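You operate a simulated robot arm through the tools that you are given. There is no shell and no other tool. Be economical: measure what you need, move in short steps, check, and stop when the job is done.

You run a simulated robot arm. Do the job below in one go: nothing can be reset, and whatever is moved stays where it is left.

Task
Close up the cupboard bench: hinged lid, both catches, swing arm, drawer.
Fine: lid down, catches locked, swing arm and drawer shut.

It is judged by the outcome, as a careful person would: the job done as asked, and still so three seconds after it is handed in. It fails if anything else is knocked over, pushed out of place, dropped, spilled or broken. Lids that push on must go on centred and level and be pressed home; caps that screw on are set level and turned clockwise until they are tight.

Robot
A 6-joint arm with a four-finger gripper on a trunk, on a base that drives. Base frame: it is fixed to the floor where the robot stands at the start and does not move with it; the origin is under the middle of the robot, x ahead of it, y to its left, z up; the surface under the hand at the start is at about z = 88. Units: cm, rad, N and s.
With the tool pointing down near the work surface it reaches from about 16 to 92 cm from the robot's upright axis, wherever it stands. Its first joint turns from -2.897 to 2.897 rad. Places, roughly: black clamp knob [50, 20, 100]; cupboard bench drawer [30, 40, 80]; hatch lever [70, 70, 170]; hinged lid [40, -20, 100]; left catch [30, 0, 90]; right catch [30, -30, 90]; swing arm [60, 10, 100]. Payload 3.43 kg.
The tool frame sits at the grasp point between the pads (the TCP): z along the fingers, y along the line on which they close. The tips reach 3 cm beyond it. The gripper opens to 12 cm. The gripper's body begins 8.5 cm behind the TCP.
Orientation is told as [roll, pitch, yaw] about the base's x, y, z axes, in that order, counted from this pose: with the fingers straight down and closing along the base's y, the tool's x points along the base's -x, its y along +y and its z along -z.

Tools
- The arm moves only by the tool nudge_tool. Its argument "targets" is a list of rows, each a list of 7 numbers: the shift along the base's x, y, z in cm, then the turn, a rotation vector about the base's x, y, z in rad, then the finger opening in cm, from 0 to 12. In form: [[dx, dy, dz, ax, ay, az, gripper], ...]. A call has 1 to 8 rows; each row shifts and turns the commanded pose from where the row before left it. Rows are played at 5 a second. More than 5 cm and 0.15 rad between two rows, or a gripper value outside its range, and nothing of the call is played. A pose out of reach is approached as far as the arm can. The call stops where the force on the tool passes 90 N (or 10 N more than at its start, if that is more) or the arm is blocked; 0.2 s more then pass. Each finger halts on what it meets, pressing with about 44 N; the grip force reading is that of the motor and also rises with nothing between the fingers. The clock runs only during rows and for 0.2 s after the last one: add rows that do not move to give the fingers time. It gives the time, the measured TCP pose, the force on the tool (base axes), the opening and the grip force at its end, in the units of the frame above (readings bear some noise), with the torque about the TCP (base axes, N m) and any sound that the robot's microphone picked up.
- Cameras (640 x 400 px; columns grow to the right, rows downward): "scene" is now at [5.54, 20.89, 149.18]; the picture's right is [-0.07, -1.00, 0.00], its down [-0.74, 0.05, -0.67] and it looks along [0.67, -0.05, -0.74] (base axes); focal length 214 px, centre (320, 200). "wrist" rides on the gripper at [7.1, -1.7, -12.1] in the tool frame; the picture's right is [0.23, 0.97, 0.00], its down [-0.81, 0.19, -0.55] and it looks along [-0.54, 0.13, 0.83] (tool axes); focal length 275 px, centre (320, 200). There is no depth. A picture from a camera that has moved, and an enlarged one, comes with that camera's place and axes in the base frame and with its lens. The place of the scene camera against the robot may be out by one fixed shift of up to 2.5 cm in any direction.
- camera(camera): a new picture of that camera. It takes no simulated time.
- move_column(by): slides the trunk up (or, below 0, down) by that many cm; the arm and the scene camera ride with it, the base frame stays. It gives what a move gives, with no picture.
- base_move(legs): drives the robot by 1 to 6 legs, each [ahead, left, turn to the left] in cm, cm and rad, along the robot's own axes; the way and the turn of a leg run together, so that a leg with both is an arc; at most 150 cm and 3.142 rad a leg. The arm and the cameras ride along, it lands a little off, and it stops where it bumps. It gives what a move gives.
- turn_head(pan, tilt): turns the head with the scene camera to pan (to the left, within 2.094 rad either way) and tilt (down, from -0.506 to 1.204), counted from straight ahead of the robot. It gives what a move gives.
- enlarge(camera, box): a new picture of the part [left, top, right, bottom] of that camera's present view, enlarged. It takes no simulated time.
- close_job(): hands the job in; it is judged then, once.

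Work in short steps. Places have to be worked out from the pictures, the camera data and where the tool is seen: move nearer, look again, correct. Check each grasp and each placing, and mend what went wrong. You have 120 turns and 82 pictures in all, those below and enlarged ones among them. Open the gripper and draw the arm clear of the work before you hand the job in, unless the task says otherwise; then end with one line.

The tools are called as a command line: name --pt "numbers of a row" for each row, then --argument value for the rest, lists and objects as JSON in quotes. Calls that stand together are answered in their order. nudge_tool: Moves the arm, as the interface text tells. Its arguments: {"type":"object","properties":{"targets":{"type":"array","items":{"type":"array","items":{"type":"number"}}}},"required":["targets"]} The other tools are called the same way: move_column (by) slides the trunk up or down; base_move (legs) drives the base; turn_head (pan, tilt) turns the head that bears the scene camera; camera (camera) takes a picture; enlarge (camera, box) takes an enlarged picture of a part of a camera's view; close_job () hands the job in.

At the start:

```text
t: 0.0
ee_pos: [46.86, 6.65, 128.1]
orientation: [0.0, -0.001, 0.001]
wrist_force: [0.2, -0.2, 0.3]
moment: [0.01, 0.01, 0.02]
opening: 12.01
gripper_force: 0.1
trunk travel left (down, up): [-7.5, 46.5]
robot x, y, heading: [-0.06, 0.12, 0.006]
head pan, tilt: [-0.068, 0.834]
```

scene: 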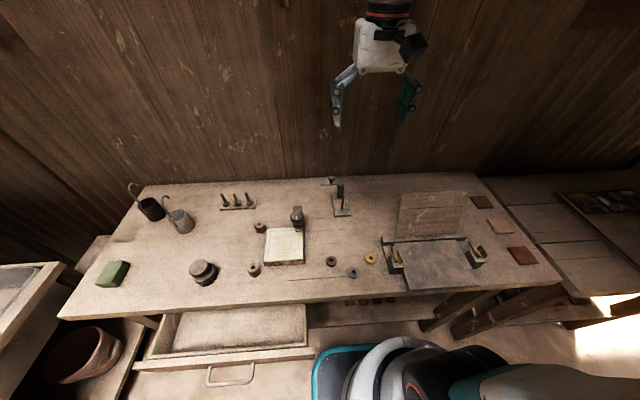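
wrist: 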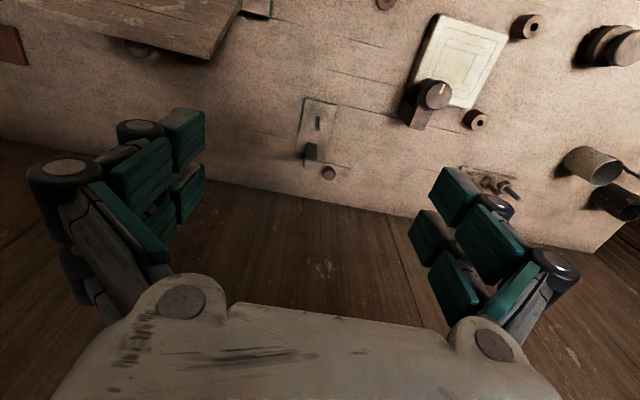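

I start by looking closer at the lid with catches, the swing arm and the drawer.

enlarge --camera "scene" --box '[370, 170, 530, 300]'

enlarge --camera "scene" --box '[240, 160, 400, 290]'

enlarge --camera "scene" --box '[120, 280, 360, 400]'

```text
3.08 times, centred on (450, 235) of scene
camera zoom: at [5.54, 20.89, 149.18], right [-0.07, -1.0, 0.0], down [-0.74, 0.05, -0.67], along [0.67, -0.05, -0.74], focal length 660 px, centre (-80, 92)
```

zoom: 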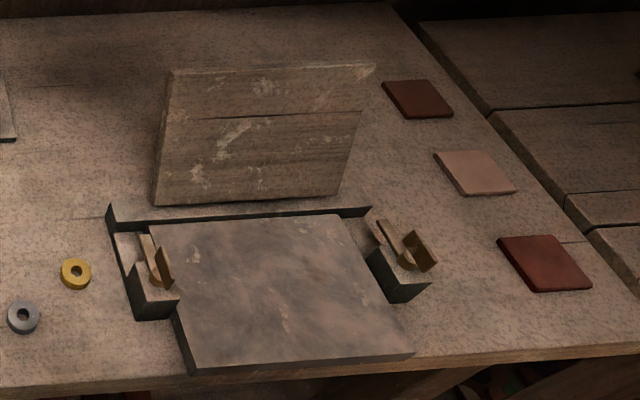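

```text
3.08 times, centred on (320, 225) of scene
camera zoom: at [5.54, 20.89, 149.18], right [-0.07, -1.0, 0.0], down [-0.74, 0.05, -0.67], along [0.67, -0.05, -0.74], focal length 660 px, centre (320, 123)
```

zoom: 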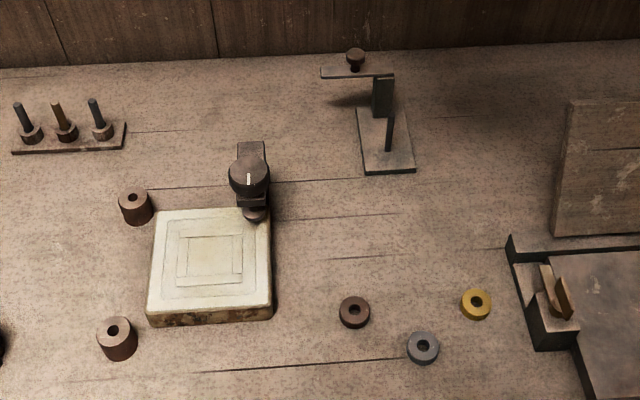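

```text
2.67 times, centred on (240, 340) of scene
camera zoom: at [5.54, 20.89, 149.18], right [-0.07, -1.0, 0.0], down [-0.74, 0.05, -0.67], along [0.67, -0.05, -0.74], focal length 572 px, centre (533, -173)
```

zoom: 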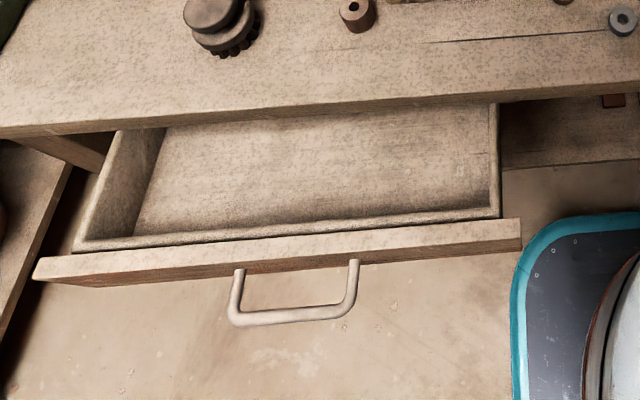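

The lid stands up on its rear hinge, the catches sit on side blocks, and the swing arm is a small bracket further back. I'll enlarge the wrist view of the swing arm, then move closer.

enlarge --camera "wrist" --box '[240, 60, 400, 200]'

nudge_tool --pt "-4 -4 -1 0 0 0 12" --pt "-4 -4 -1 0 0 0 12" --pt "-4 -4 -1 0 0 0 12" --pt "-4 -4 -1 0 0 0 12"

camera --camera "wrist"

```text
2.86 times, centred on (320, 130) of wrist
camera zoom: at [39.92, 4.88, 140.06], right [-0.23, 0.97, 0.0], down [0.81, 0.19, 0.55], along [0.54, 0.13, -0.83], focal length 786 px, centre (320, 400)
```

zoom: 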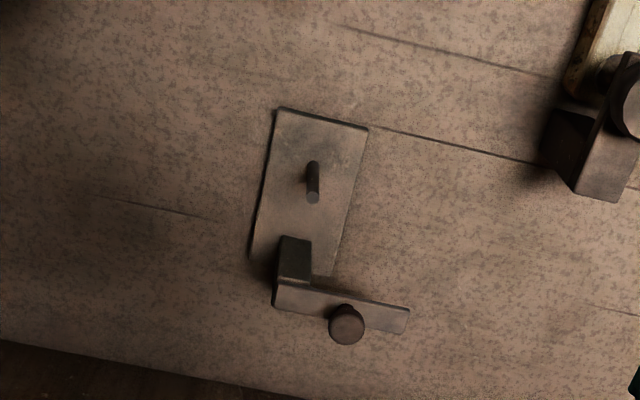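

```text
refused: row 1 steps farther than a row can; nothing moved
```

```text
75 pictures are left
camera wrist: at [39.92, 4.88, 140.06], right [-0.23, 0.97, 0.0], down [0.81, 0.19, 0.55], along [0.54, 0.13, -0.83], focal length 275 px, centre (320, 200)
```

wrist: 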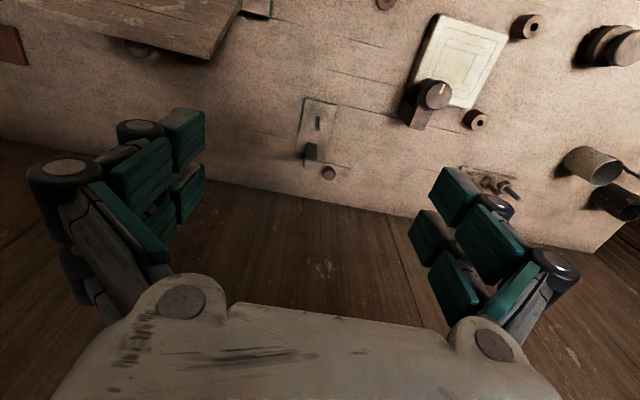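

Swing arm: a post with a bar pointing left (+y), a knob on it, and a pin on the plate toward me. Next, a closer wrist look at the lid and catches.

nudge_tool --pt "-3.5 -3.5 0 0 0 0 12" --pt "-3.5 -3.5 0 0 0 0 12" --pt "-3.5 -3.5 0 0 0 0 12" --pt "-3.5 -3.5 0 0 0 0 12" --pt "-3.5 -3.5 0 0 0 0 12" --pt "-3.5 -3.5 0 0 0 0 12" --pt "0 0 0 0 0 0 12"

camera --camera "wrist"

```text
t: 1.6
ee_pos: [25.78, -14.33, 127.98]
orientation: [0.0, 0.002, 0.0]
wrist_force: [-0.5, -0.2, 1.2]
moment: [0.01, -0.02, -0.03]
opening: 12.0
gripper_force: 0.1
trunk travel left (down, up): [-7.5, 46.5]
robot x, y, heading: [0.23, 0.28, -0.001]
head pan, tilt: [-0.068, 0.834]
```

```text
74 pictures are left
camera wrist: at [18.72, -16.04, 140.03], right [-0.23, 0.97, 0.0], down [0.81, 0.19, 0.55], along [0.54, 0.13, -0.83], focal length 275 px, centre (320, 200)
```

wrist: 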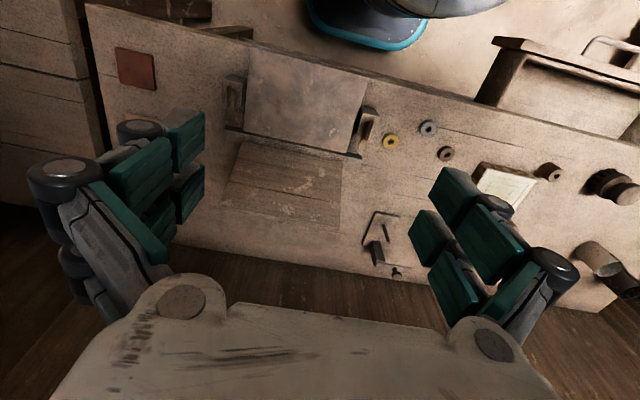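

enlarge --camera "wrist" --box '[205, 40, 405, 230]'

```text
2.11 times, centred on (305, 135) of wrist
camera zoom: at [18.72, -16.04, 140.03], right [-0.23, 0.97, 0.0], down [0.81, 0.19, 0.55], along [0.54, 0.13, -0.83], focal length 580 px, centre (352, 337)
```

zoom: 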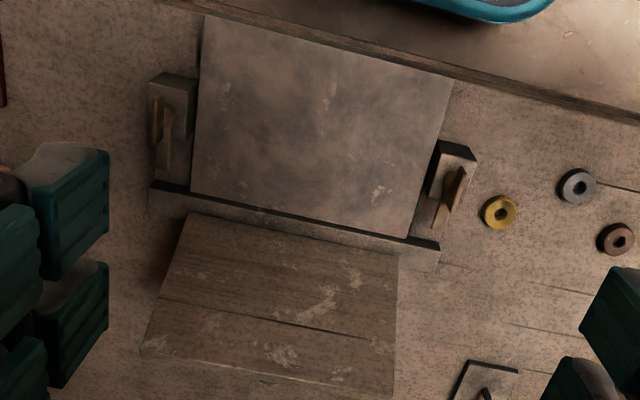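

Both catches have a bar and a tab on side blocks at about x≈33, y≈-4 and -27. I lower the hand near the left catch to see its mechanism.

nudge_tool --pt "0 1.5 -4 0 0 0 12" --pt "0 1.5 -4 0 0 0 12" --pt "0 1.5 -4 0 0 0 12" --pt "0 1.5 -4 0 0 0 12" --pt "0 1.5 -4 0 0 0 12" --pt "0 1 -3 0 0 0 12" --pt "0 0 0 0 0 0 12"

camera --camera "wrist"

camera --camera "scene"

```text
t: 3.2
ee_pos: [26.0, -5.87, 104.95]
orientation: [0.0, 0.0, 0.001]
wrist_force: [0.4, 0.0, -0.3]
moment: [0.0, -0.01, 0.0]
opening: 12.0
gripper_force: 0.0
trunk travel left (down, up): [-7.5, 46.5]
robot x, y, heading: [0.17, 0.37, 0.004]
head pan, tilt: [-0.068, 0.834]
```

```text
72 pictures are left
camera wrist: at [18.95, -7.61, 117.02], right [-0.23, 0.97, 0.0], down [0.81, 0.19, 0.55], along [0.54, 0.13, -0.83], focal length 275 px, centre (320, 200)
```

wrist: 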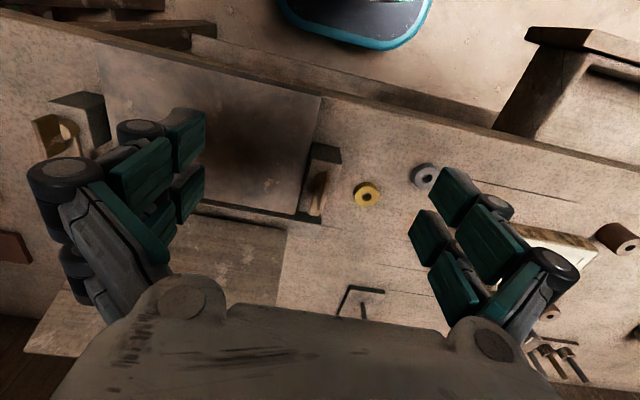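

```text
71 pictures are left
camera scene: at [5.55, 20.88, 149.18], right [-0.07, -1.0, 0.0], down [-0.74, 0.05, -0.67], along [0.67, -0.05, -0.74], focal length 214 px, centre (320, 200)
```

scene: 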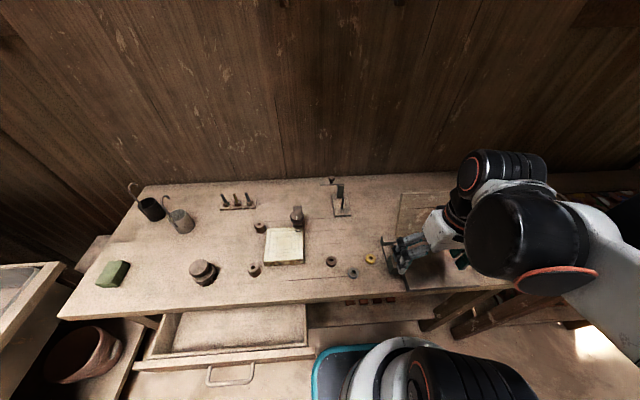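

enlarge --camera "wrist" --box '[270, 120, 390, 230]'

enlarge --camera "wrist" --box '[20, 70, 130, 170]'

```text
3.64 times, centred on (330, 175) of wrist
camera zoom: at [18.95, -7.61, 117.02], right [-0.23, 0.97, 0.0], down [0.81, 0.19, 0.55], along [0.54, 0.13, -0.83], focal length 1001 px, centre (284, 291)
```

zoom: 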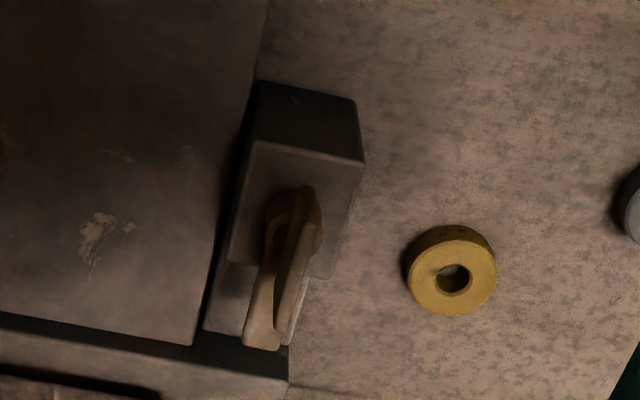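

```text
4.00 times, centred on (75, 120) of wrist
camera zoom: at [18.95, -7.61, 117.02], right [-0.23, 0.97, 0.0], down [0.81, 0.19, 0.55], along [0.54, 0.13, -0.83], focal length 1101 px, centre (1300, 520)
```

zoom: 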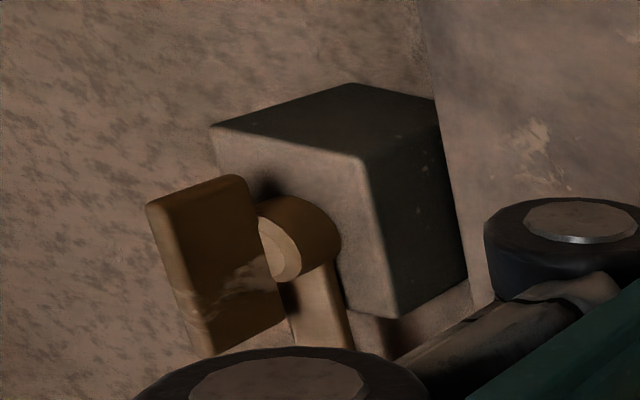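

I need a side view of the left catch to understand its axis, so I move to its left and yaw the hand so the camera looks along -y.

nudge_tool --pt "0.8 2 0 0 0 -0.145 12" --pt "0.8 2 0 0 0 -0.145 12" --pt "0.8 2 0 0 0 -0.145 12" --pt "0.8 2 0 0 0 -0.145 12" --pt "0.8 2 0 0 0 -0.145 12" --pt "0.8 2 0 0 0 -0.145 12" --pt "0.8 2 0 0 0 -0.145 12" --pt "0.4 2 0 0 0 -0.145 12"

nudge_tool --pt "0 0 0 0 0 -0.14 12" --pt "0 0 0 0 0 -0.14 12" --pt "0 0 0 0 0 -0.13 12" --pt "0 0 -1.5 -0.125 0 0 12" --pt "0 0 -1.5 -0.125 0 0 12" --pt "0 0 -1.5 -0.125 0 0 12" --pt "0 0 -1.5 -0.125 0 0 12" --pt "0 0 0 0 0 0 12"

camera --camera "wrist"

```text
t: 5.0
ee_pos: [32.01, 10.14, 105.12]
orientation: [0.001, -0.001, -1.161]
wrist_force: [-0.4, 0.2, 0.1]
moment: [-0.03, -0.02, -0.02]
opening: 11.99
gripper_force: 0.1
trunk travel left (down, up): [-7.5, 46.5]
robot x, y, heading: [0.36, 0.04, 0.005]
head pan, tilt: [-0.068, 0.834]
```

```text
t: 6.8
ee_pos: [32.08, 9.27, 99.13]
orientation: [-0.001, -0.5, -1.595]
wrist_force: [-0.7, -0.2, -0.2]
moment: [0.0, -0.04, -0.02]
opening: 11.99
gripper_force: 0.2
trunk travel left (down, up): [-7.5, 46.5]
robot x, y, heading: [-0.03, 0.33, 0.003]
head pan, tilt: [-0.068, 0.834]
```

```text
68 pictures are left
camera wrist: at [30.77, 21.35, 106.15], right [0.98, 0.18, -0.11], down [0.18, -0.45, 0.87], along [0.11, -0.88, -0.47], focal length 275 px, centre (320, 200)
```

wrist: 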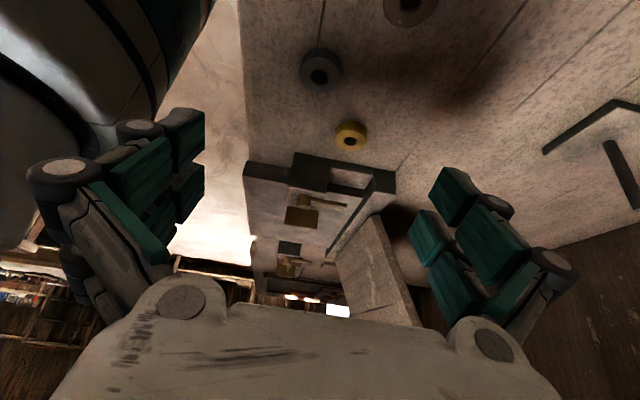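

enlarge --camera "wrist" --box '[240, 140, 420, 300]'

```text
2.50 times, centred on (330, 220) of wrist
camera zoom: at [30.77, 21.35, 106.15], right [0.98, 0.18, -0.11], down [0.18, -0.45, 0.87], along [0.11, -0.88, -0.47], focal length 688 px, centre (295, 150)
```

zoom: 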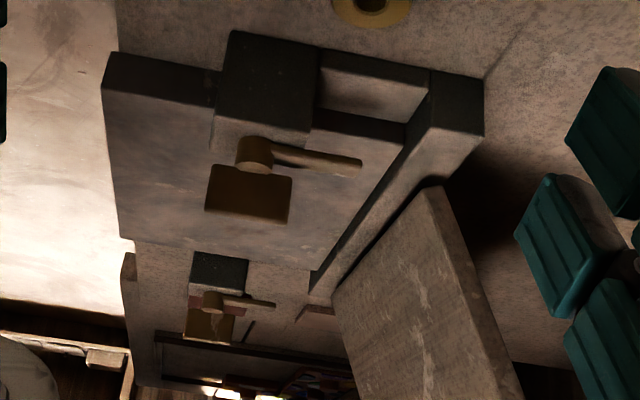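

Now clear: each catch turns about a vertical boss with an upright fin on top and a bar that now points back (+x); the left one is at about (32,-4), fin z≈95. First the lid: I straighten the hand, rise, and go above the lid's top edge with the fingers closing along x.

nudge_tool --pt "0 0 3.5 0.125 0 0 12" --pt "0 0 3.5 0.125 0 0 12" --pt "0 0 3.5 0.125 0 0 12" --pt "0 0 4 0.125 0 0 12" --pt "0 0 4.5 0 0 0.02 12" --pt "2.5 -4 0 0 0 0 10" --pt "2.5 -4 0 0 0 0 8" --pt "2.5 -4 0 0 0 0 8"

nudge_tool --pt "2.5 -4 0 0 0 0 8" --pt "2.5 -4 0 0 0 0 8" --pt "0.7 -4 0 0 0 0 8" --pt "0 0 0 0 0 0 8"

camera --camera "scene"

camera --camera "wrist"

```text
t: 8.6
ee_pos: [39.6, -1.84, 118.03]
orientation: [-0.001, -0.001, -1.547]
wrist_force: [-0.1, -0.4, -0.9]
moment: [0.01, -0.04, 0.03]
opening: 8.0
gripper_force: 0.0
trunk travel left (down, up): [-7.5, 46.5]
robot x, y, heading: [-0.25, -0.06, 0.004]
head pan, tilt: [-0.068, 0.834]
```

```text
t: 9.6
ee_pos: [45.48, -13.81, 118.04]
orientation: [0.0, -0.001, -1.549]
wrist_force: [-0.3, -1.2, 0.0]
moment: [0.05, 0.01, -0.03]
opening: 8.02
gripper_force: 0.1
trunk travel left (down, up): [-7.5, 46.5]
robot x, y, heading: [0.18, 0.16, -0.001]
head pan, tilt: [-0.068, 0.834]
```

```text
66 pictures are left
camera scene: at [4.53, 23.32, 148.13], right [0.28, -0.96, 0.0], down [-0.8, -0.23, -0.56], along [0.54, 0.15, -0.83], focal length 214 px, centre (320, 200)
```

scene: 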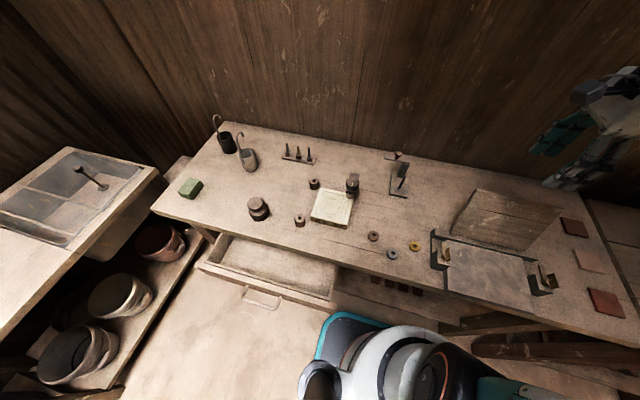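

```text
65 pictures are left
camera wrist: at [43.74, -6.88, 130.04], right [0.97, 0.25, 0.0], down [0.21, -0.81, 0.55], along [0.14, -0.53, -0.83], focal length 275 px, centre (320, 200)
```

wrist: 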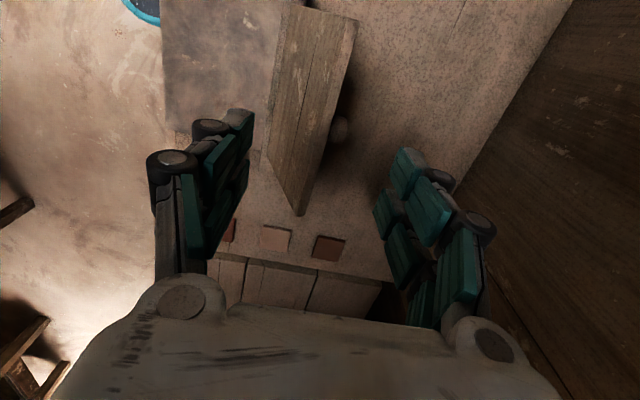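

The lid's top edge is at about x 46.4, z 106, y -6 to -24.6, with a knob on its back near the middle. I straddle the edge at y≈-11.5, away from the knob, and descend.

nudge_tool --pt "0.8 2.3 0 0 0 0 10" --pt "0 0 -3.5 0 0 0 10" --pt "0 0 -3.5 0 0 0 10" --pt "0 0 -3.5 0 0 0 10" --pt "0 0 -3.5 0 0 0 10" --pt "0 0 0 0 0 0 10"

camera --camera "wrist"

camera --camera "scene"

```text
t: 11.0
ee_pos: [45.95, -11.58, 103.88]
orientation: [-0.001, 0.0, -1.549]
wrist_force: [0.2, 0.2, 0.7]
moment: [0.01, 0.03, 0.02]
opening: 10.0
gripper_force: 0.0
trunk travel left (down, up): [-7.5, 46.5]
robot x, y, heading: [0.08, -0.02, 0.001]
head pan, tilt: [-0.068, 0.834]
```

```text
64 pictures are left
camera wrist: at [44.29, -4.52, 115.95], right [0.97, 0.25, 0.0], down [0.21, -0.81, 0.55], along [0.14, -0.54, -0.83], focal length 275 px, centre (320, 200)
```

wrist: 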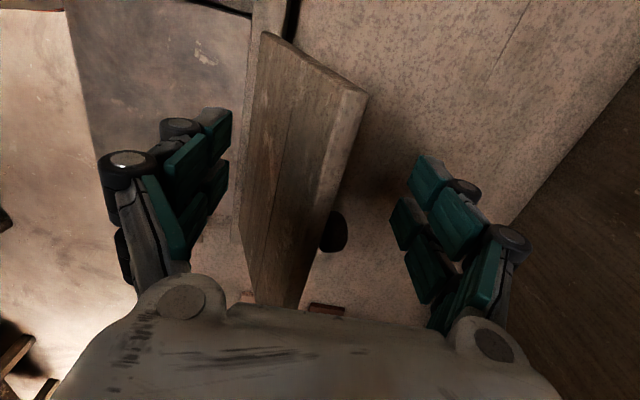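

```text
63 pictures are left
camera scene: at [5.58, 20.87, 149.18], right [-0.07, -1.0, 0.0], down [-0.74, 0.05, -0.67], along [0.67, -0.05, -0.74], focal length 214 px, centre (320, 200)
```

scene: 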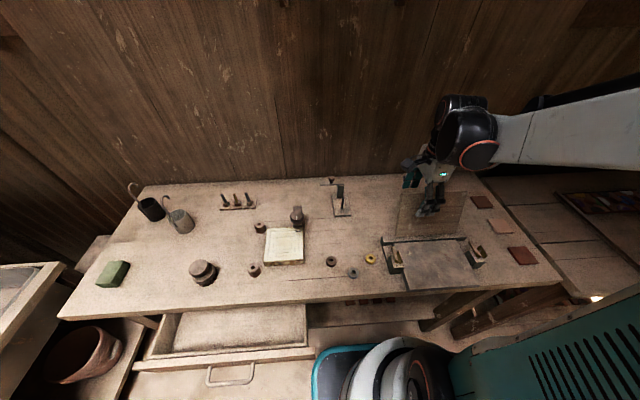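

The lid edge is between the fingers. I narrow the gap and sweep toward me (-x) so the rear finger swings the lid past vertical with the front finger there to catch it.

nudge_tool --pt "-0.5 0 0 0 0 0 7" --pt "-1 0 0 0 0 0 7" --pt "-1.3 0 0 0 0 0 7" --pt "-1.3 0 0 0 0 0 7" --pt "-1.3 0 0 0 0 0 7" --pt "-1.3 0 0 0 0 0 7" --pt "-1.3 0 0 0 0 0 7" --pt "0 0 0 0 0 0 7"

camera --camera "wrist"

```text
t: 12.8
ee_pos: [39.85, -10.88, 104.17]
orientation: [0.001, 0.002, -1.517]
wrist_force: [7.2, 1.4, -1.9]
moment: [-0.18, 0.71, 0.03]
opening: 7.03
gripper_force: 0.2
trunk travel left (down, up): [-7.5, 46.5]
robot x, y, heading: [0.06, -0.24, -0.002]
head pan, tilt: [-0.068, 0.834]
```

```text
62 pictures are left
camera wrist: at [37.81, -3.9, 116.23], right [0.96, 0.28, 0.0], down [0.23, -0.8, 0.55], along [0.15, -0.53, -0.83], focal length 275 px, centre (320, 200)
```

wrist: 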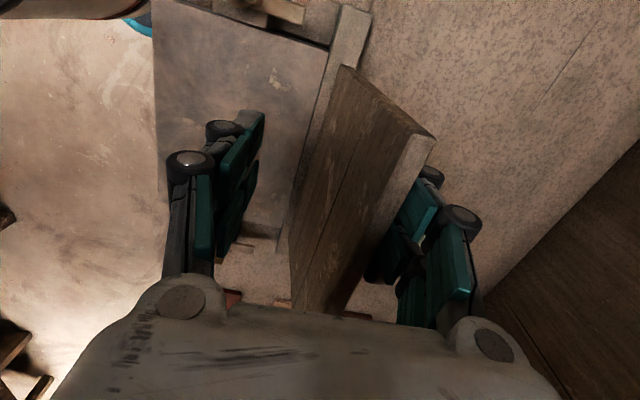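

The rear finger is pushing the lid with about 7 N and it is coming up. I continue forward in small steps.

nudge_tool --pt "-1 0 0 0 0 0 7" --pt "-1 0 0 0 0 0 7" --pt "-1 0 0 0 0 0 7" --pt "-1 0 0 0 0 0 7" --pt "0 0 0 0 0 0 7"

camera --camera "wrist"

```text
t: 14.0
ee_pos: [40.95, -9.45, 104.86]
orientation: [-0.001, -0.001, -1.433]
wrist_force: [-0.1, 0.2, -0.4]
moment: [0.0, 0.03, 0.01]
opening: 7.01
gripper_force: 0.0
trunk travel left (down, up): [-7.5, 46.5]
robot x, y, heading: [-0.01, 0.33, 0.003]
head pan, tilt: [-0.068, 0.834]
stopped in row 5: the arm was blocked; the commanded pose is now the measured one
```

```text
61 pictures are left
camera wrist: at [38.43, -2.48, 116.9], right [0.93, 0.36, 0.0], down [0.3, -0.78, 0.55], along [0.2, -0.52, -0.83], focal length 275 px, centre (320, 200)
```

wrist: 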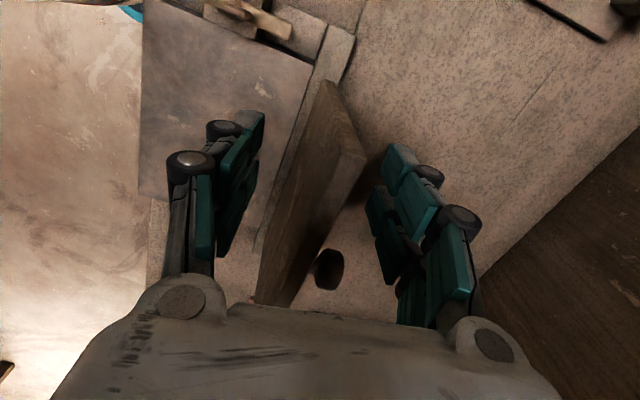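

The arm got blocked with no tool force, so perhaps a link or joint limit stops it. I look from the scene camera.

camera --camera "scene"

```text
60 pictures are left
camera scene: at [3.95, 20.38, 147.25], right [-0.17, -0.99, 0.0], down [-0.88, 0.15, -0.45], along [0.44, -0.08, -0.89], focal length 214 px, centre (320, 200)
```

scene: 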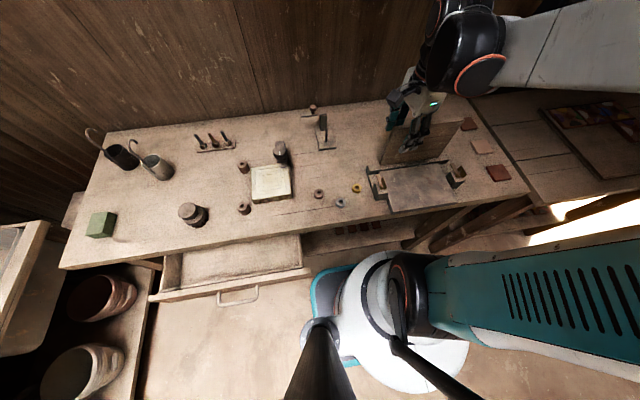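

The lid is now almost vertical and stays there by itself. I ease the yaw back (probably a wrist joint limit) and push on.

nudge_tool --pt "0 0 0 0 0 0.12 7" --pt "0 0 0 0 0 0.12 7" --pt "-0.5 -0.5 0 0 0 0.12 7" --pt "-1 -0.5 0 0 0 0 7" --pt "-1 -0.5 0 0 0 0 7" --pt "-1 -0.5 0 0 0 0 7" --pt "-1 0 0 0 0 0 7" --pt "0 0 0 0 0 0 7"

camera --camera "wrist"

```text
t: 16.0
ee_pos: [41.23, -9.14, 105.35]
orientation: [-0.001, -0.001, -0.98]
wrist_force: [-0.3, -0.9, -1.0]
moment: [0.05, 0.05, 0.01]
opening: 7.0
gripper_force: 0.0
trunk travel left (down, up): [-7.5, 46.5]
robot x, y, heading: [0.09, -0.36, -0.004]
head pan, tilt: [-0.068, 0.834]
stopped in row 8: the arm was blocked; the commanded pose is now the measured one
```

```text
59 pictures are left
camera wrist: at [35.92, -4.28, 117.41], right [0.68, 0.73, 0.0], down [0.61, -0.57, 0.55], along [0.4, -0.38, -0.83], focal length 275 px, centre (320, 200)
```

wrist: 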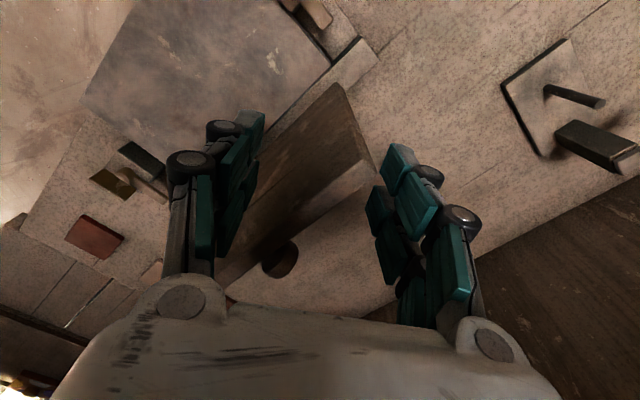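

Blocked again with no force at the tool, so it is likely the folded arm against the trunk or head. I lift the hand clear and back the base off so the arm works less folded.

nudge_tool --pt "0.3 0 2 0 0 0 7" --pt "0.5 0 3 0 0 0 7" --pt "0.5 0 4 0 0 0 7" --pt "0.5 0 4 0 0 0 7" --pt "0 0 0 0 0 0 7"

camera --camera "scene"

```text
t: 17.4
ee_pos: [46.07, -9.71, 118.94]
orientation: [0.001, -0.001, -0.98]
wrist_force: [0.3, -0.5, 0.0]
moment: [0.02, 0.05, -0.01]
opening: 6.98
gripper_force: 0.0
trunk travel left (down, up): [-7.5, 46.5]
robot x, y, heading: [0.28, -0.0, -0.003]
head pan, tilt: [-0.068, 0.834]
stopped in row 5: the arm was blocked; the commanded pose is now the measured one
```

```text
58 pictures are left
camera scene: at [4.07, 20.23, 147.39], right [-0.19, -0.98, 0.0], down [-0.87, 0.17, -0.47], along [0.46, -0.09, -0.88], focal length 214 px, centre (320, 200)
```

scene: 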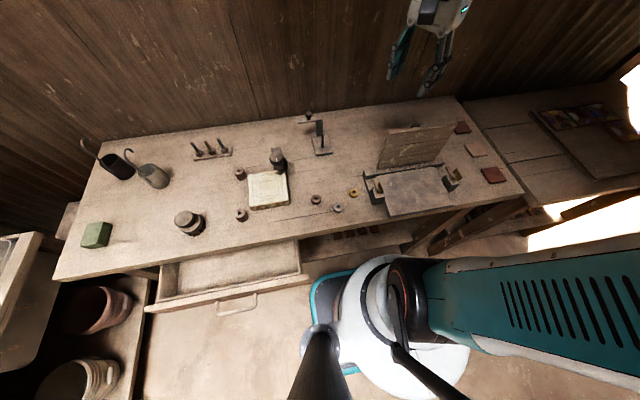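

The head is being nudged by the folded arm, and the lid is still upright. I drive back 15 cm.

base_move --legs '[[-15, 0, 0]]'

camera --camera "scene"

```text
t: 18.8
ee_pos: [31.03, -9.86, 118.88]
orientation: [0.001, 0.0, -0.982]
wrist_force: [0.4, -0.3, 0.1]
moment: [0.03, 0.01, 0.0]
opening: 6.99
gripper_force: 0.0
trunk travel left (down, up): [-7.5, 46.5]
robot x, y, heading: [-14.95, -0.07, 0.003]
head pan, tilt: [-0.068, 0.834]
```

```text
57 pictures are left
camera scene: at [-10.9, 20.2, 147.42], right [-0.19, -0.98, 0.0], down [-0.87, 0.17, -0.47], along [0.46, -0.09, -0.88], focal length 214 px, centre (320, 200)
```

scene: 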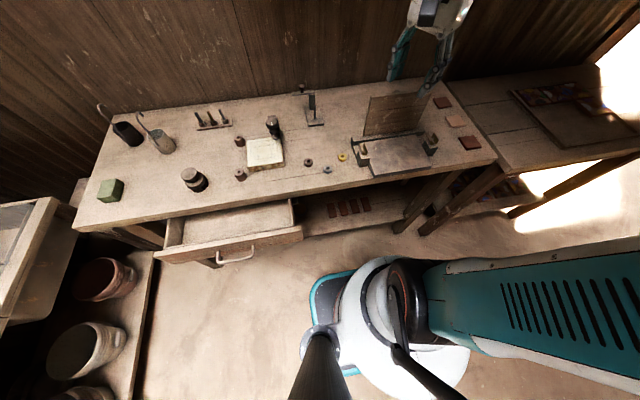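

Now move the hand forward again relative to the robot, above the lid, restoring yaw.

nudge_tool --pt "3 0 0 0 0 -0.1 8" --pt "3 0 0 0 0 -0.1 8" --pt "3 0 0 0 0 -0.1 8" --pt "3 -0.5 0 0 0 -0.1 8" --pt "2 -0.5 0 0 0 -0.1 8" --pt "0 0 0 0 0 -0.08 8" --pt "0 0 0 0 0 0 8"

camera --camera "scene"

camera --camera "wrist"

```text
t: 20.4
ee_pos: [45.09, -10.81, 118.89]
orientation: [-0.001, 0.0, -1.564]
wrist_force: [-1.0, -0.6, 0.0]
moment: [-0.01, -0.05, -0.02]
opening: 8.01
gripper_force: 0.1
trunk travel left (down, up): [-7.5, 46.5]
robot x, y, heading: [-14.72, 0.06, 0.003]
head pan, tilt: [-0.068, 0.834]
```

```text
56 pictures are left
camera scene: at [-9.37, 20.89, 149.18], right [-0.07, -1.0, 0.0], down [-0.74, 0.05, -0.67], along [0.67, -0.05, -0.74], focal length 214 px, centre (320, 200)
```

scene: 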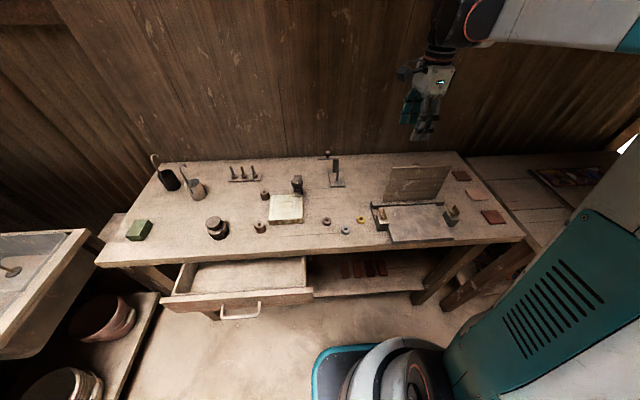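

```text
55 pictures are left
camera wrist: at [43.4, -3.77, 130.92], right [0.97, 0.24, 0.0], down [0.2, -0.81, 0.55], along [0.13, -0.54, -0.83], focal length 275 px, centre (320, 200)
```

wrist: 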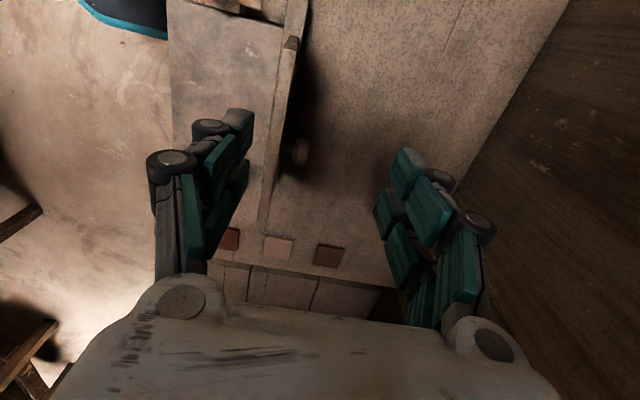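

The lid is vertical, top edge at x≈41.5. I shift to x≈42.5, descend astride it.

nudge_tool --pt "-2.2 0 -2 0 0 0 8" --pt "0 0 -4 0 0 0 8" --pt "0 0 -4 0 0 0 8" --pt "0 0 -4.5 0 0 0 8" --pt "0 0 0 0 0 0 8"

nudge_tool --pt "-1 0 0 0 0 0 8" --pt "-1 0 0 0 0 0 8" --pt "-1 0 0 0 0 0 8" --pt "-1 0 0 0 0 0 8" --pt "-1 0 0 0 0 0 8" --pt "-1 0 0 0 0 0 8" --pt "0 0 0 0 0 0 8"

camera --camera "wrist"

camera --camera "scene"

```text
t: 21.6
ee_pos: [42.96, -11.03, 104.27]
orientation: [0.001, -0.001, -1.561]
wrist_force: [-1.1, 0.7, -0.1]
moment: [-0.02, 0.04, -0.01]
opening: 7.97
gripper_force: 0.0
trunk travel left (down, up): [-7.5, 46.5]
robot x, y, heading: [-15.13, 0.05, -0.007]
head pan, tilt: [-0.068, 0.834]
```

```text
t: 23.2
ee_pos: [36.81, -10.9, 104.38]
orientation: [0.001, 0.0, -1.563]
wrist_force: [-0.6, 0.6, 0.1]
moment: [-0.01, -0.01, 0.02]
opening: 7.99
gripper_force: 0.0
trunk travel left (down, up): [-7.5, 46.5]
robot x, y, heading: [-15.3, -0.14, 0.004]
head pan, tilt: [-0.068, 0.834]
```

```text
54 pictures are left
camera wrist: at [35.19, -3.84, 116.38], right [0.97, 0.24, 0.0], down [0.2, -0.81, 0.55], along [0.13, -0.54, -0.83], focal length 275 px, centre (320, 200)
```

wrist: 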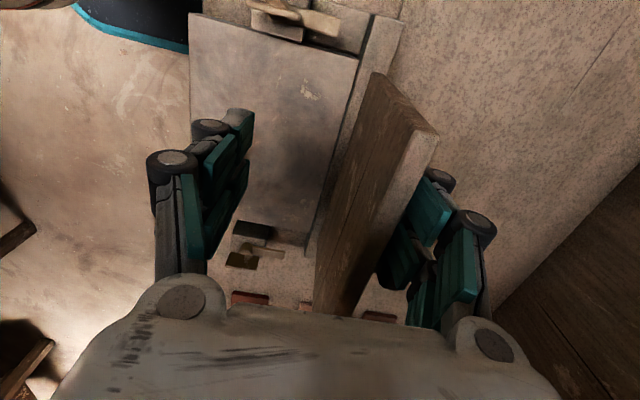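

```text
53 pictures are left
camera scene: at [-9.37, 20.88, 149.18], right [-0.07, -1.0, 0.0], down [-0.74, 0.05, -0.67], along [0.67, -0.05, -0.74], focal length 214 px, centre (320, 200)
```

scene: 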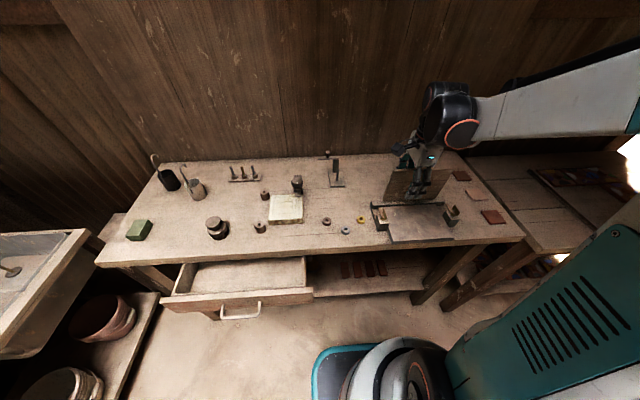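

The lid is at vertical against the rear finger. Continue slowly forward and slightly down.

nudge_tool --pt "-0.8 0 0 0 0 0 8" --pt "-0.8 0 0 0 0 0 8" --pt "-0.8 0 -0.3 0 0 0 8" --pt "-0.8 0 -0.3 0 0 0 8" --pt "-0.8 0 -0.3 0 0 0 8" --pt "0 0 0 0 0 0 8"

camera --camera "wrist"

```text
t: 24.6
ee_pos: [32.76, -10.93, 103.48]
orientation: [-0.001, 0.0, -1.563]
wrist_force: [-0.4, -0.8, 0.3]
moment: [0.0, -0.03, 0.0]
opening: 7.98
gripper_force: 0.0
trunk travel left (down, up): [-7.5, 46.5]
robot x, y, heading: [-14.87, -0.08, 0.001]
head pan, tilt: [-0.068, 0.834]
```

```text
52 pictures are left
camera wrist: at [31.19, -3.81, 115.49], right [0.97, 0.24, 0.0], down [0.2, -0.81, 0.55], along [0.13, -0.54, -0.83], focal length 275 px, centre (320, 200)
```

wrist: 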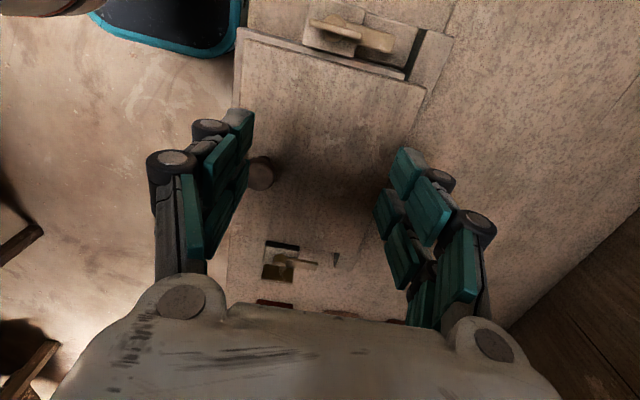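

The lid has gone over and lies down. I enlarge to check it is flat and see the left catch.

enlarge --camera "wrist" --box '[230, 0, 470, 150]'

enlarge --camera "wrist" --box '[220, 220, 400, 320]'

```text
2.67 times, centred on (350, 75) of wrist
camera zoom: at [31.19, -3.81, 115.49], right [0.97, 0.24, 0.0], down [0.2, -0.81, 0.55], along [0.13, -0.54, -0.83], focal length 734 px, centre (240, 533)
```

zoom: 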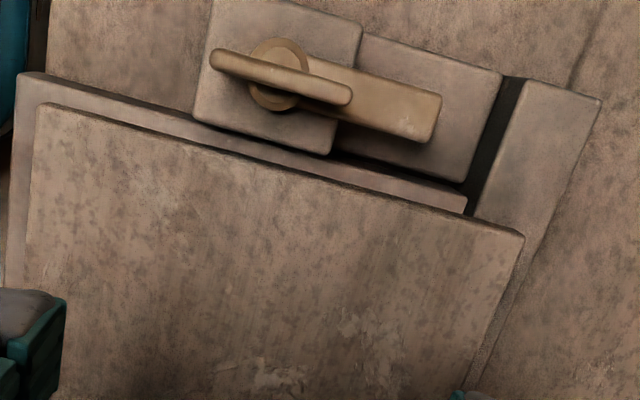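

```text
3.56 times, centred on (310, 270) of wrist
camera zoom: at [31.19, -3.81, 115.49], right [0.97, 0.24, 0.0], down [0.2, -0.81, 0.55], along [0.13, -0.54, -0.83], focal length 979 px, centre (356, -49)
```

zoom: 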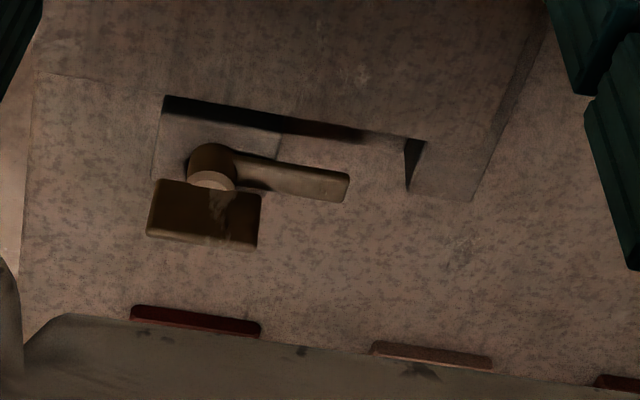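

The lid is flat. Left catch axis ≈ (32.2,-4.2) and the fin lies along x. I turn the hand to yaw 0 (closing along y) above it.

nudge_tool --pt "-0.1 0.9 1 0 0 0.145 8" --pt "-0.1 0.9 0 0 0 0.145 8" --pt "-0.1 0.9 0 0 0 0.145 8" --pt "-0.1 0.9 0 0 0 0.145 8" --pt "-0.1 0.9 0 0 0 0.145 8" --pt "0 0.9 0 0 0 0.145 8" --pt "0 0.9 0 0 0 0.145 6" --pt "0 0.4 0 0 0 0.145 6"

nudge_tool --pt "0 0 0 0 0 0.14 6" --pt "0 0 0 0 0 0.14 6" --pt "0 0 0 0 0 0.123 6" --pt "0 0 0 0 0 0 6"

camera --camera "wrist"

```text
t: 26.4
ee_pos: [32.47, -4.21, 104.54]
orientation: [-0.001, -0.001, -0.399]
wrist_force: [-0.1, -0.1, -0.2]
moment: [0.0, 0.05, 0.0]
opening: 6.01
gripper_force: 0.2
trunk travel left (down, up): [-7.5, 46.5]
robot x, y, heading: [-14.61, -0.01, -0.0]
head pan, tilt: [-0.068, 0.834]
```

```text
t: 27.4
ee_pos: [32.39, -4.18, 104.47]
orientation: [0.001, 0.0, 0.005]
wrist_force: [0.3, 0.7, -0.2]
moment: [-0.06, 0.01, 0.03]
opening: 6.0
gripper_force: 0.1
trunk travel left (down, up): [-7.5, 46.5]
robot x, y, heading: [-14.9, -0.16, 0.003]
head pan, tilt: [-0.068, 0.834]
```

```text
49 pictures are left
camera wrist: at [25.33, -5.94, 116.5], right [-0.23, 0.97, 0.0], down [0.81, 0.19, 0.55], along [0.54, 0.13, -0.83], focal length 275 px, centre (320, 200)
```

wrist: 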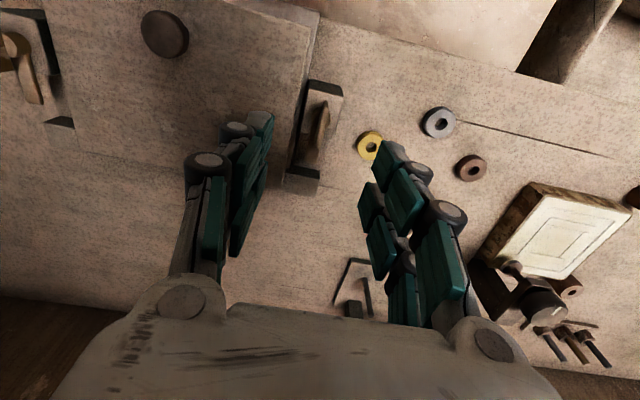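

The fin lies right under the TCP. I descend to fin height with the fingers open.

nudge_tool --pt "0 0.1 -2.2 0 0 0 6" --pt "0 0 -2.2 0 0 0 6" --pt "0 0 -1.2 0 0 0 6" --pt "0 0 -1.0 0 0 0 6" --pt "0 0 0 0 0 0 6"

camera --camera "wrist"

```text
t: 28.6
ee_pos: [32.5, -4.1, 98.02]
orientation: [0.0, 0.0, 0.002]
wrist_force: [0.4, -0.5, 0.3]
moment: [-0.01, 0.03, 0.02]
opening: 6.02
gripper_force: 0.1
trunk travel left (down, up): [-7.5, 46.5]
robot x, y, heading: [-14.6, 0.06, 0.002]
head pan, tilt: [-0.068, 0.834]
```

```text
48 pictures are left
camera wrist: at [25.29, -5.81, 109.93], right [-0.23, 0.97, 0.0], down [0.81, 0.19, 0.55], along [0.54, 0.13, -0.83], focal length 275 px, centre (320, 200)
```

wrist: 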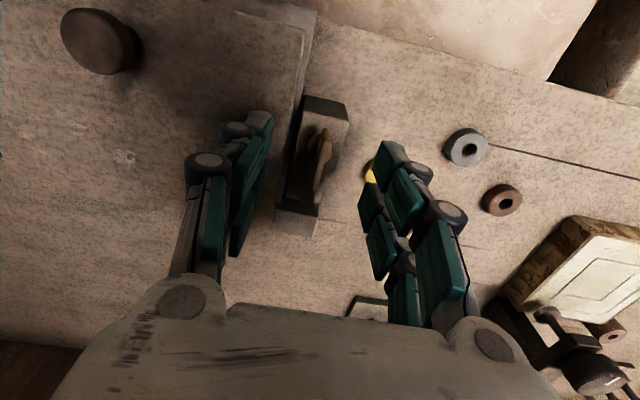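

The fin sits between the fingertips. I lower slightly more and close on it.

nudge_tool --pt "0 0 -0.4 0 0 0 6" --pt "0 0 0 0 0 0 3" --pt "0 0 0 0 0 0 0" --pt "0 0 0 0 0 0 0" --pt "0 0 0 0 0 0 0"

enlarge --camera "wrist" --box '[230, 80, 410, 230]'

```text
t: 29.8
ee_pos: [32.36, -4.15, 97.54]
orientation: [0.0, -0.001, 0.002]
wrist_force: [-1.2, -3.6, -3.6]
moment: [-0.1, -0.09, 0.0]
opening: 0.58
gripper_force: 38.4
trunk travel left (down, up): [-7.5, 46.5]
robot x, y, heading: [-15.17, -0.02, -0.003]
head pan, tilt: [-0.068, 0.834]
```

```text
2.67 times, centred on (320, 155) of wrist
camera zoom: at [25.29, -5.87, 109.55], right [-0.23, 0.97, 0.0], down [0.81, 0.19, 0.55], along [0.54, 0.13, -0.83], focal length 734 px, centre (320, 320)
```

zoom: 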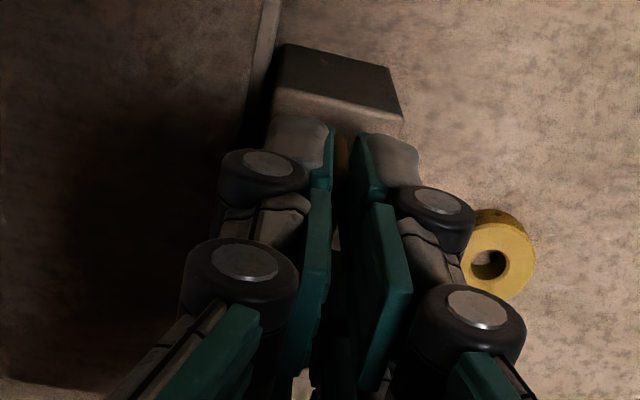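

The fin is held (0.58 cm). Turn clockwise by about 90° so the bar swings over the lid.

nudge_tool --pt "0 0 0 0 0 -0.13 0" --pt "0 0 0 0 0 -0.13 0" --pt "0 0 0 0 0 -0.13 0" --pt "0 0 0 0 0 -0.13 0" --pt "0 0 0 0 0 -0.13 0" --pt "0 0 0 0 0 -0.13 0"

nudge_tool --pt "0 0 0 0 0 -0.13 0" --pt "0 0 0 0 0 -0.13 0" --pt "0 0 0 0 0 -0.13 0" --pt "0 0 0 0 0 -0.13 0" --pt "0 0 0 0 0 -0.13 0" --pt "0 0 0 0 0 -0.13 0" --pt "0 0 0 0 0 0 0"

```text
t: 31.2
ee_pos: [32.35, -4.25, 97.51]
orientation: [0.0, 0.001, -0.781]
wrist_force: [-2.4, -15.1, 18.4]
moment: [0.09, 0.63, 0.07]
opening: 0.59
gripper_force: 39.1
trunk travel left (down, up): [-7.5, 46.5]
robot x, y, heading: [-14.8, -0.05, -0.001]
head pan, tilt: [-0.068, 0.834]
```

```text
t: 32.8
ee_pos: [32.21, -4.2, 97.68]
orientation: [0.0, 0.003, -1.562]
wrist_force: [-16.4, -19.2, 17.3]
moment: [-0.63, 0.39, 1.59]
opening: 1.16
gripper_force: 44.9
trunk travel left (down, up): [-7.5, 46.5]
robot x, y, heading: [-14.89, -0.06, -0.0]
head pan, tilt: [-0.068, 0.834]
```

Opening grew and a z-torque appears, so it met a stop or slipped. I look.

camera --camera "wrist"

enlarge --camera "scene" --box '[350, 160, 500, 260]'

```text
46 pictures are left
camera wrist: at [30.48, 2.85, 109.62], right [0.97, 0.24, 0.0], down [0.2, -0.81, 0.55], along [0.13, -0.54, -0.83], focal length 275 px, centre (320, 200)
```

wrist: 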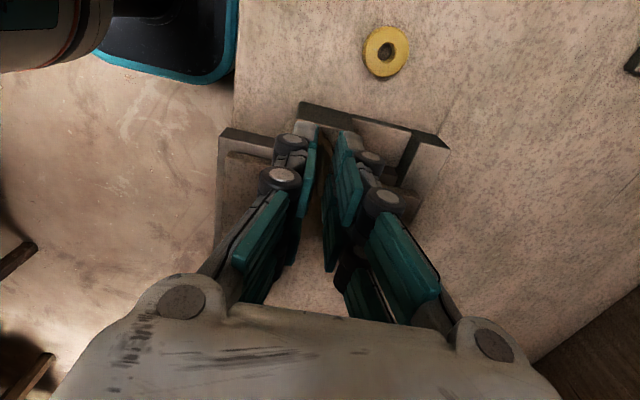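

```text
4.00 times, centred on (425, 210) of scene
camera zoom: at [-9.62, 20.7, 149.22], right [-0.07, -1.0, 0.0], down [-0.74, 0.05, -0.67], along [0.67, -0.04, -0.74], focal length 858 px, centre (-100, 160)
```

zoom: 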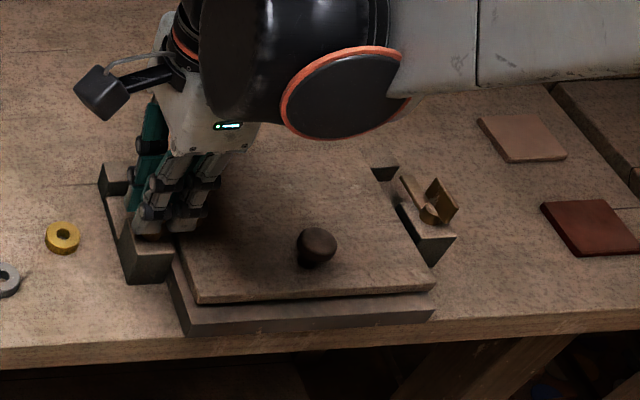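

I release and rise to see how far the bar turned.

nudge_tool --pt "0 0 0 0 0 0 4" --pt "0 0 0 0 0 0 4" --pt "0 0 3 0 0 0 5" --pt "0 0 4 0 0 0 8" --pt "0 0 0 0 0 0 8"

enlarge --camera "wrist" --box '[200, 60, 440, 210]'

```text
t: 34.0
ee_pos: [32.46, -4.11, 104.6]
orientation: [-0.001, 0.001, -1.557]
wrist_force: [-0.1, 0.2, 1.0]
moment: [0.0, -0.04, 0.01]
opening: 8.01
gripper_force: 0.0
trunk travel left (down, up): [-7.5, 46.5]
robot x, y, heading: [-15.18, -0.02, 0.0]
head pan, tilt: [-0.068, 0.834]
```

```text
2.67 times, centred on (320, 135) of wrist
camera zoom: at [30.7, 3.04, 116.59], right [0.97, 0.24, 0.0], down [0.2, -0.81, 0.55], along [0.13, -0.54, -0.83], focal length 734 px, centre (320, 373)
```

zoom: 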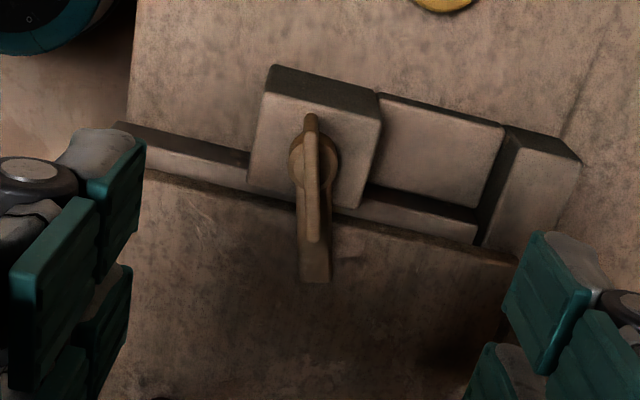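

The bar is over the lid but about 12–15° short of square. I regrip at its present angle and turn further.

nudge_tool --pt "0 0 0 0 0 0.12 5" --pt "-0.1 0 -2 0 0 0.12 5" --pt "0 0 -2 0 0 0 5" --pt "0 0 -2 0 0 0 5" --pt "0 0 -0.8 0 0 0 5" --pt "0 0 0 0 0 0 0" --pt "0 0 0 0 0 0 0" --pt "0 0 0 0 0 0 0"

nudge_tool --pt "0 0 0 0 0 -0.08 0" --pt "0 0 0 0 0 -0.08 0" --pt "0 0 0 0 0 -0.08 0" --pt "0 0 0 0 0 0 0"

```text
t: 35.8
ee_pos: [32.16, -4.07, 97.71]
orientation: [0.0, 0.001, -1.32]
wrist_force: [-13.2, -2.8, -20.2]
moment: [-0.58, 0.19, 0.43]
opening: 0.6
gripper_force: 38.2
trunk travel left (down, up): [-7.5, 46.5]
robot x, y, heading: [-15.23, 0.07, 0.001]
head pan, tilt: [-0.068, 0.834]
```

```text
t: 36.8
ee_pos: [32.15, -4.19, 97.79]
orientation: [0.0, 0.001, -1.558]
wrist_force: [-13.0, -5.1, 1.1]
moment: [-0.21, 0.35, 1.55]
opening: 1.14
gripper_force: 45.1
trunk travel left (down, up): [-7.5, 46.5]
robot x, y, heading: [-14.81, -0.11, 0.001]
head pan, tilt: [-0.068, 0.834]
```

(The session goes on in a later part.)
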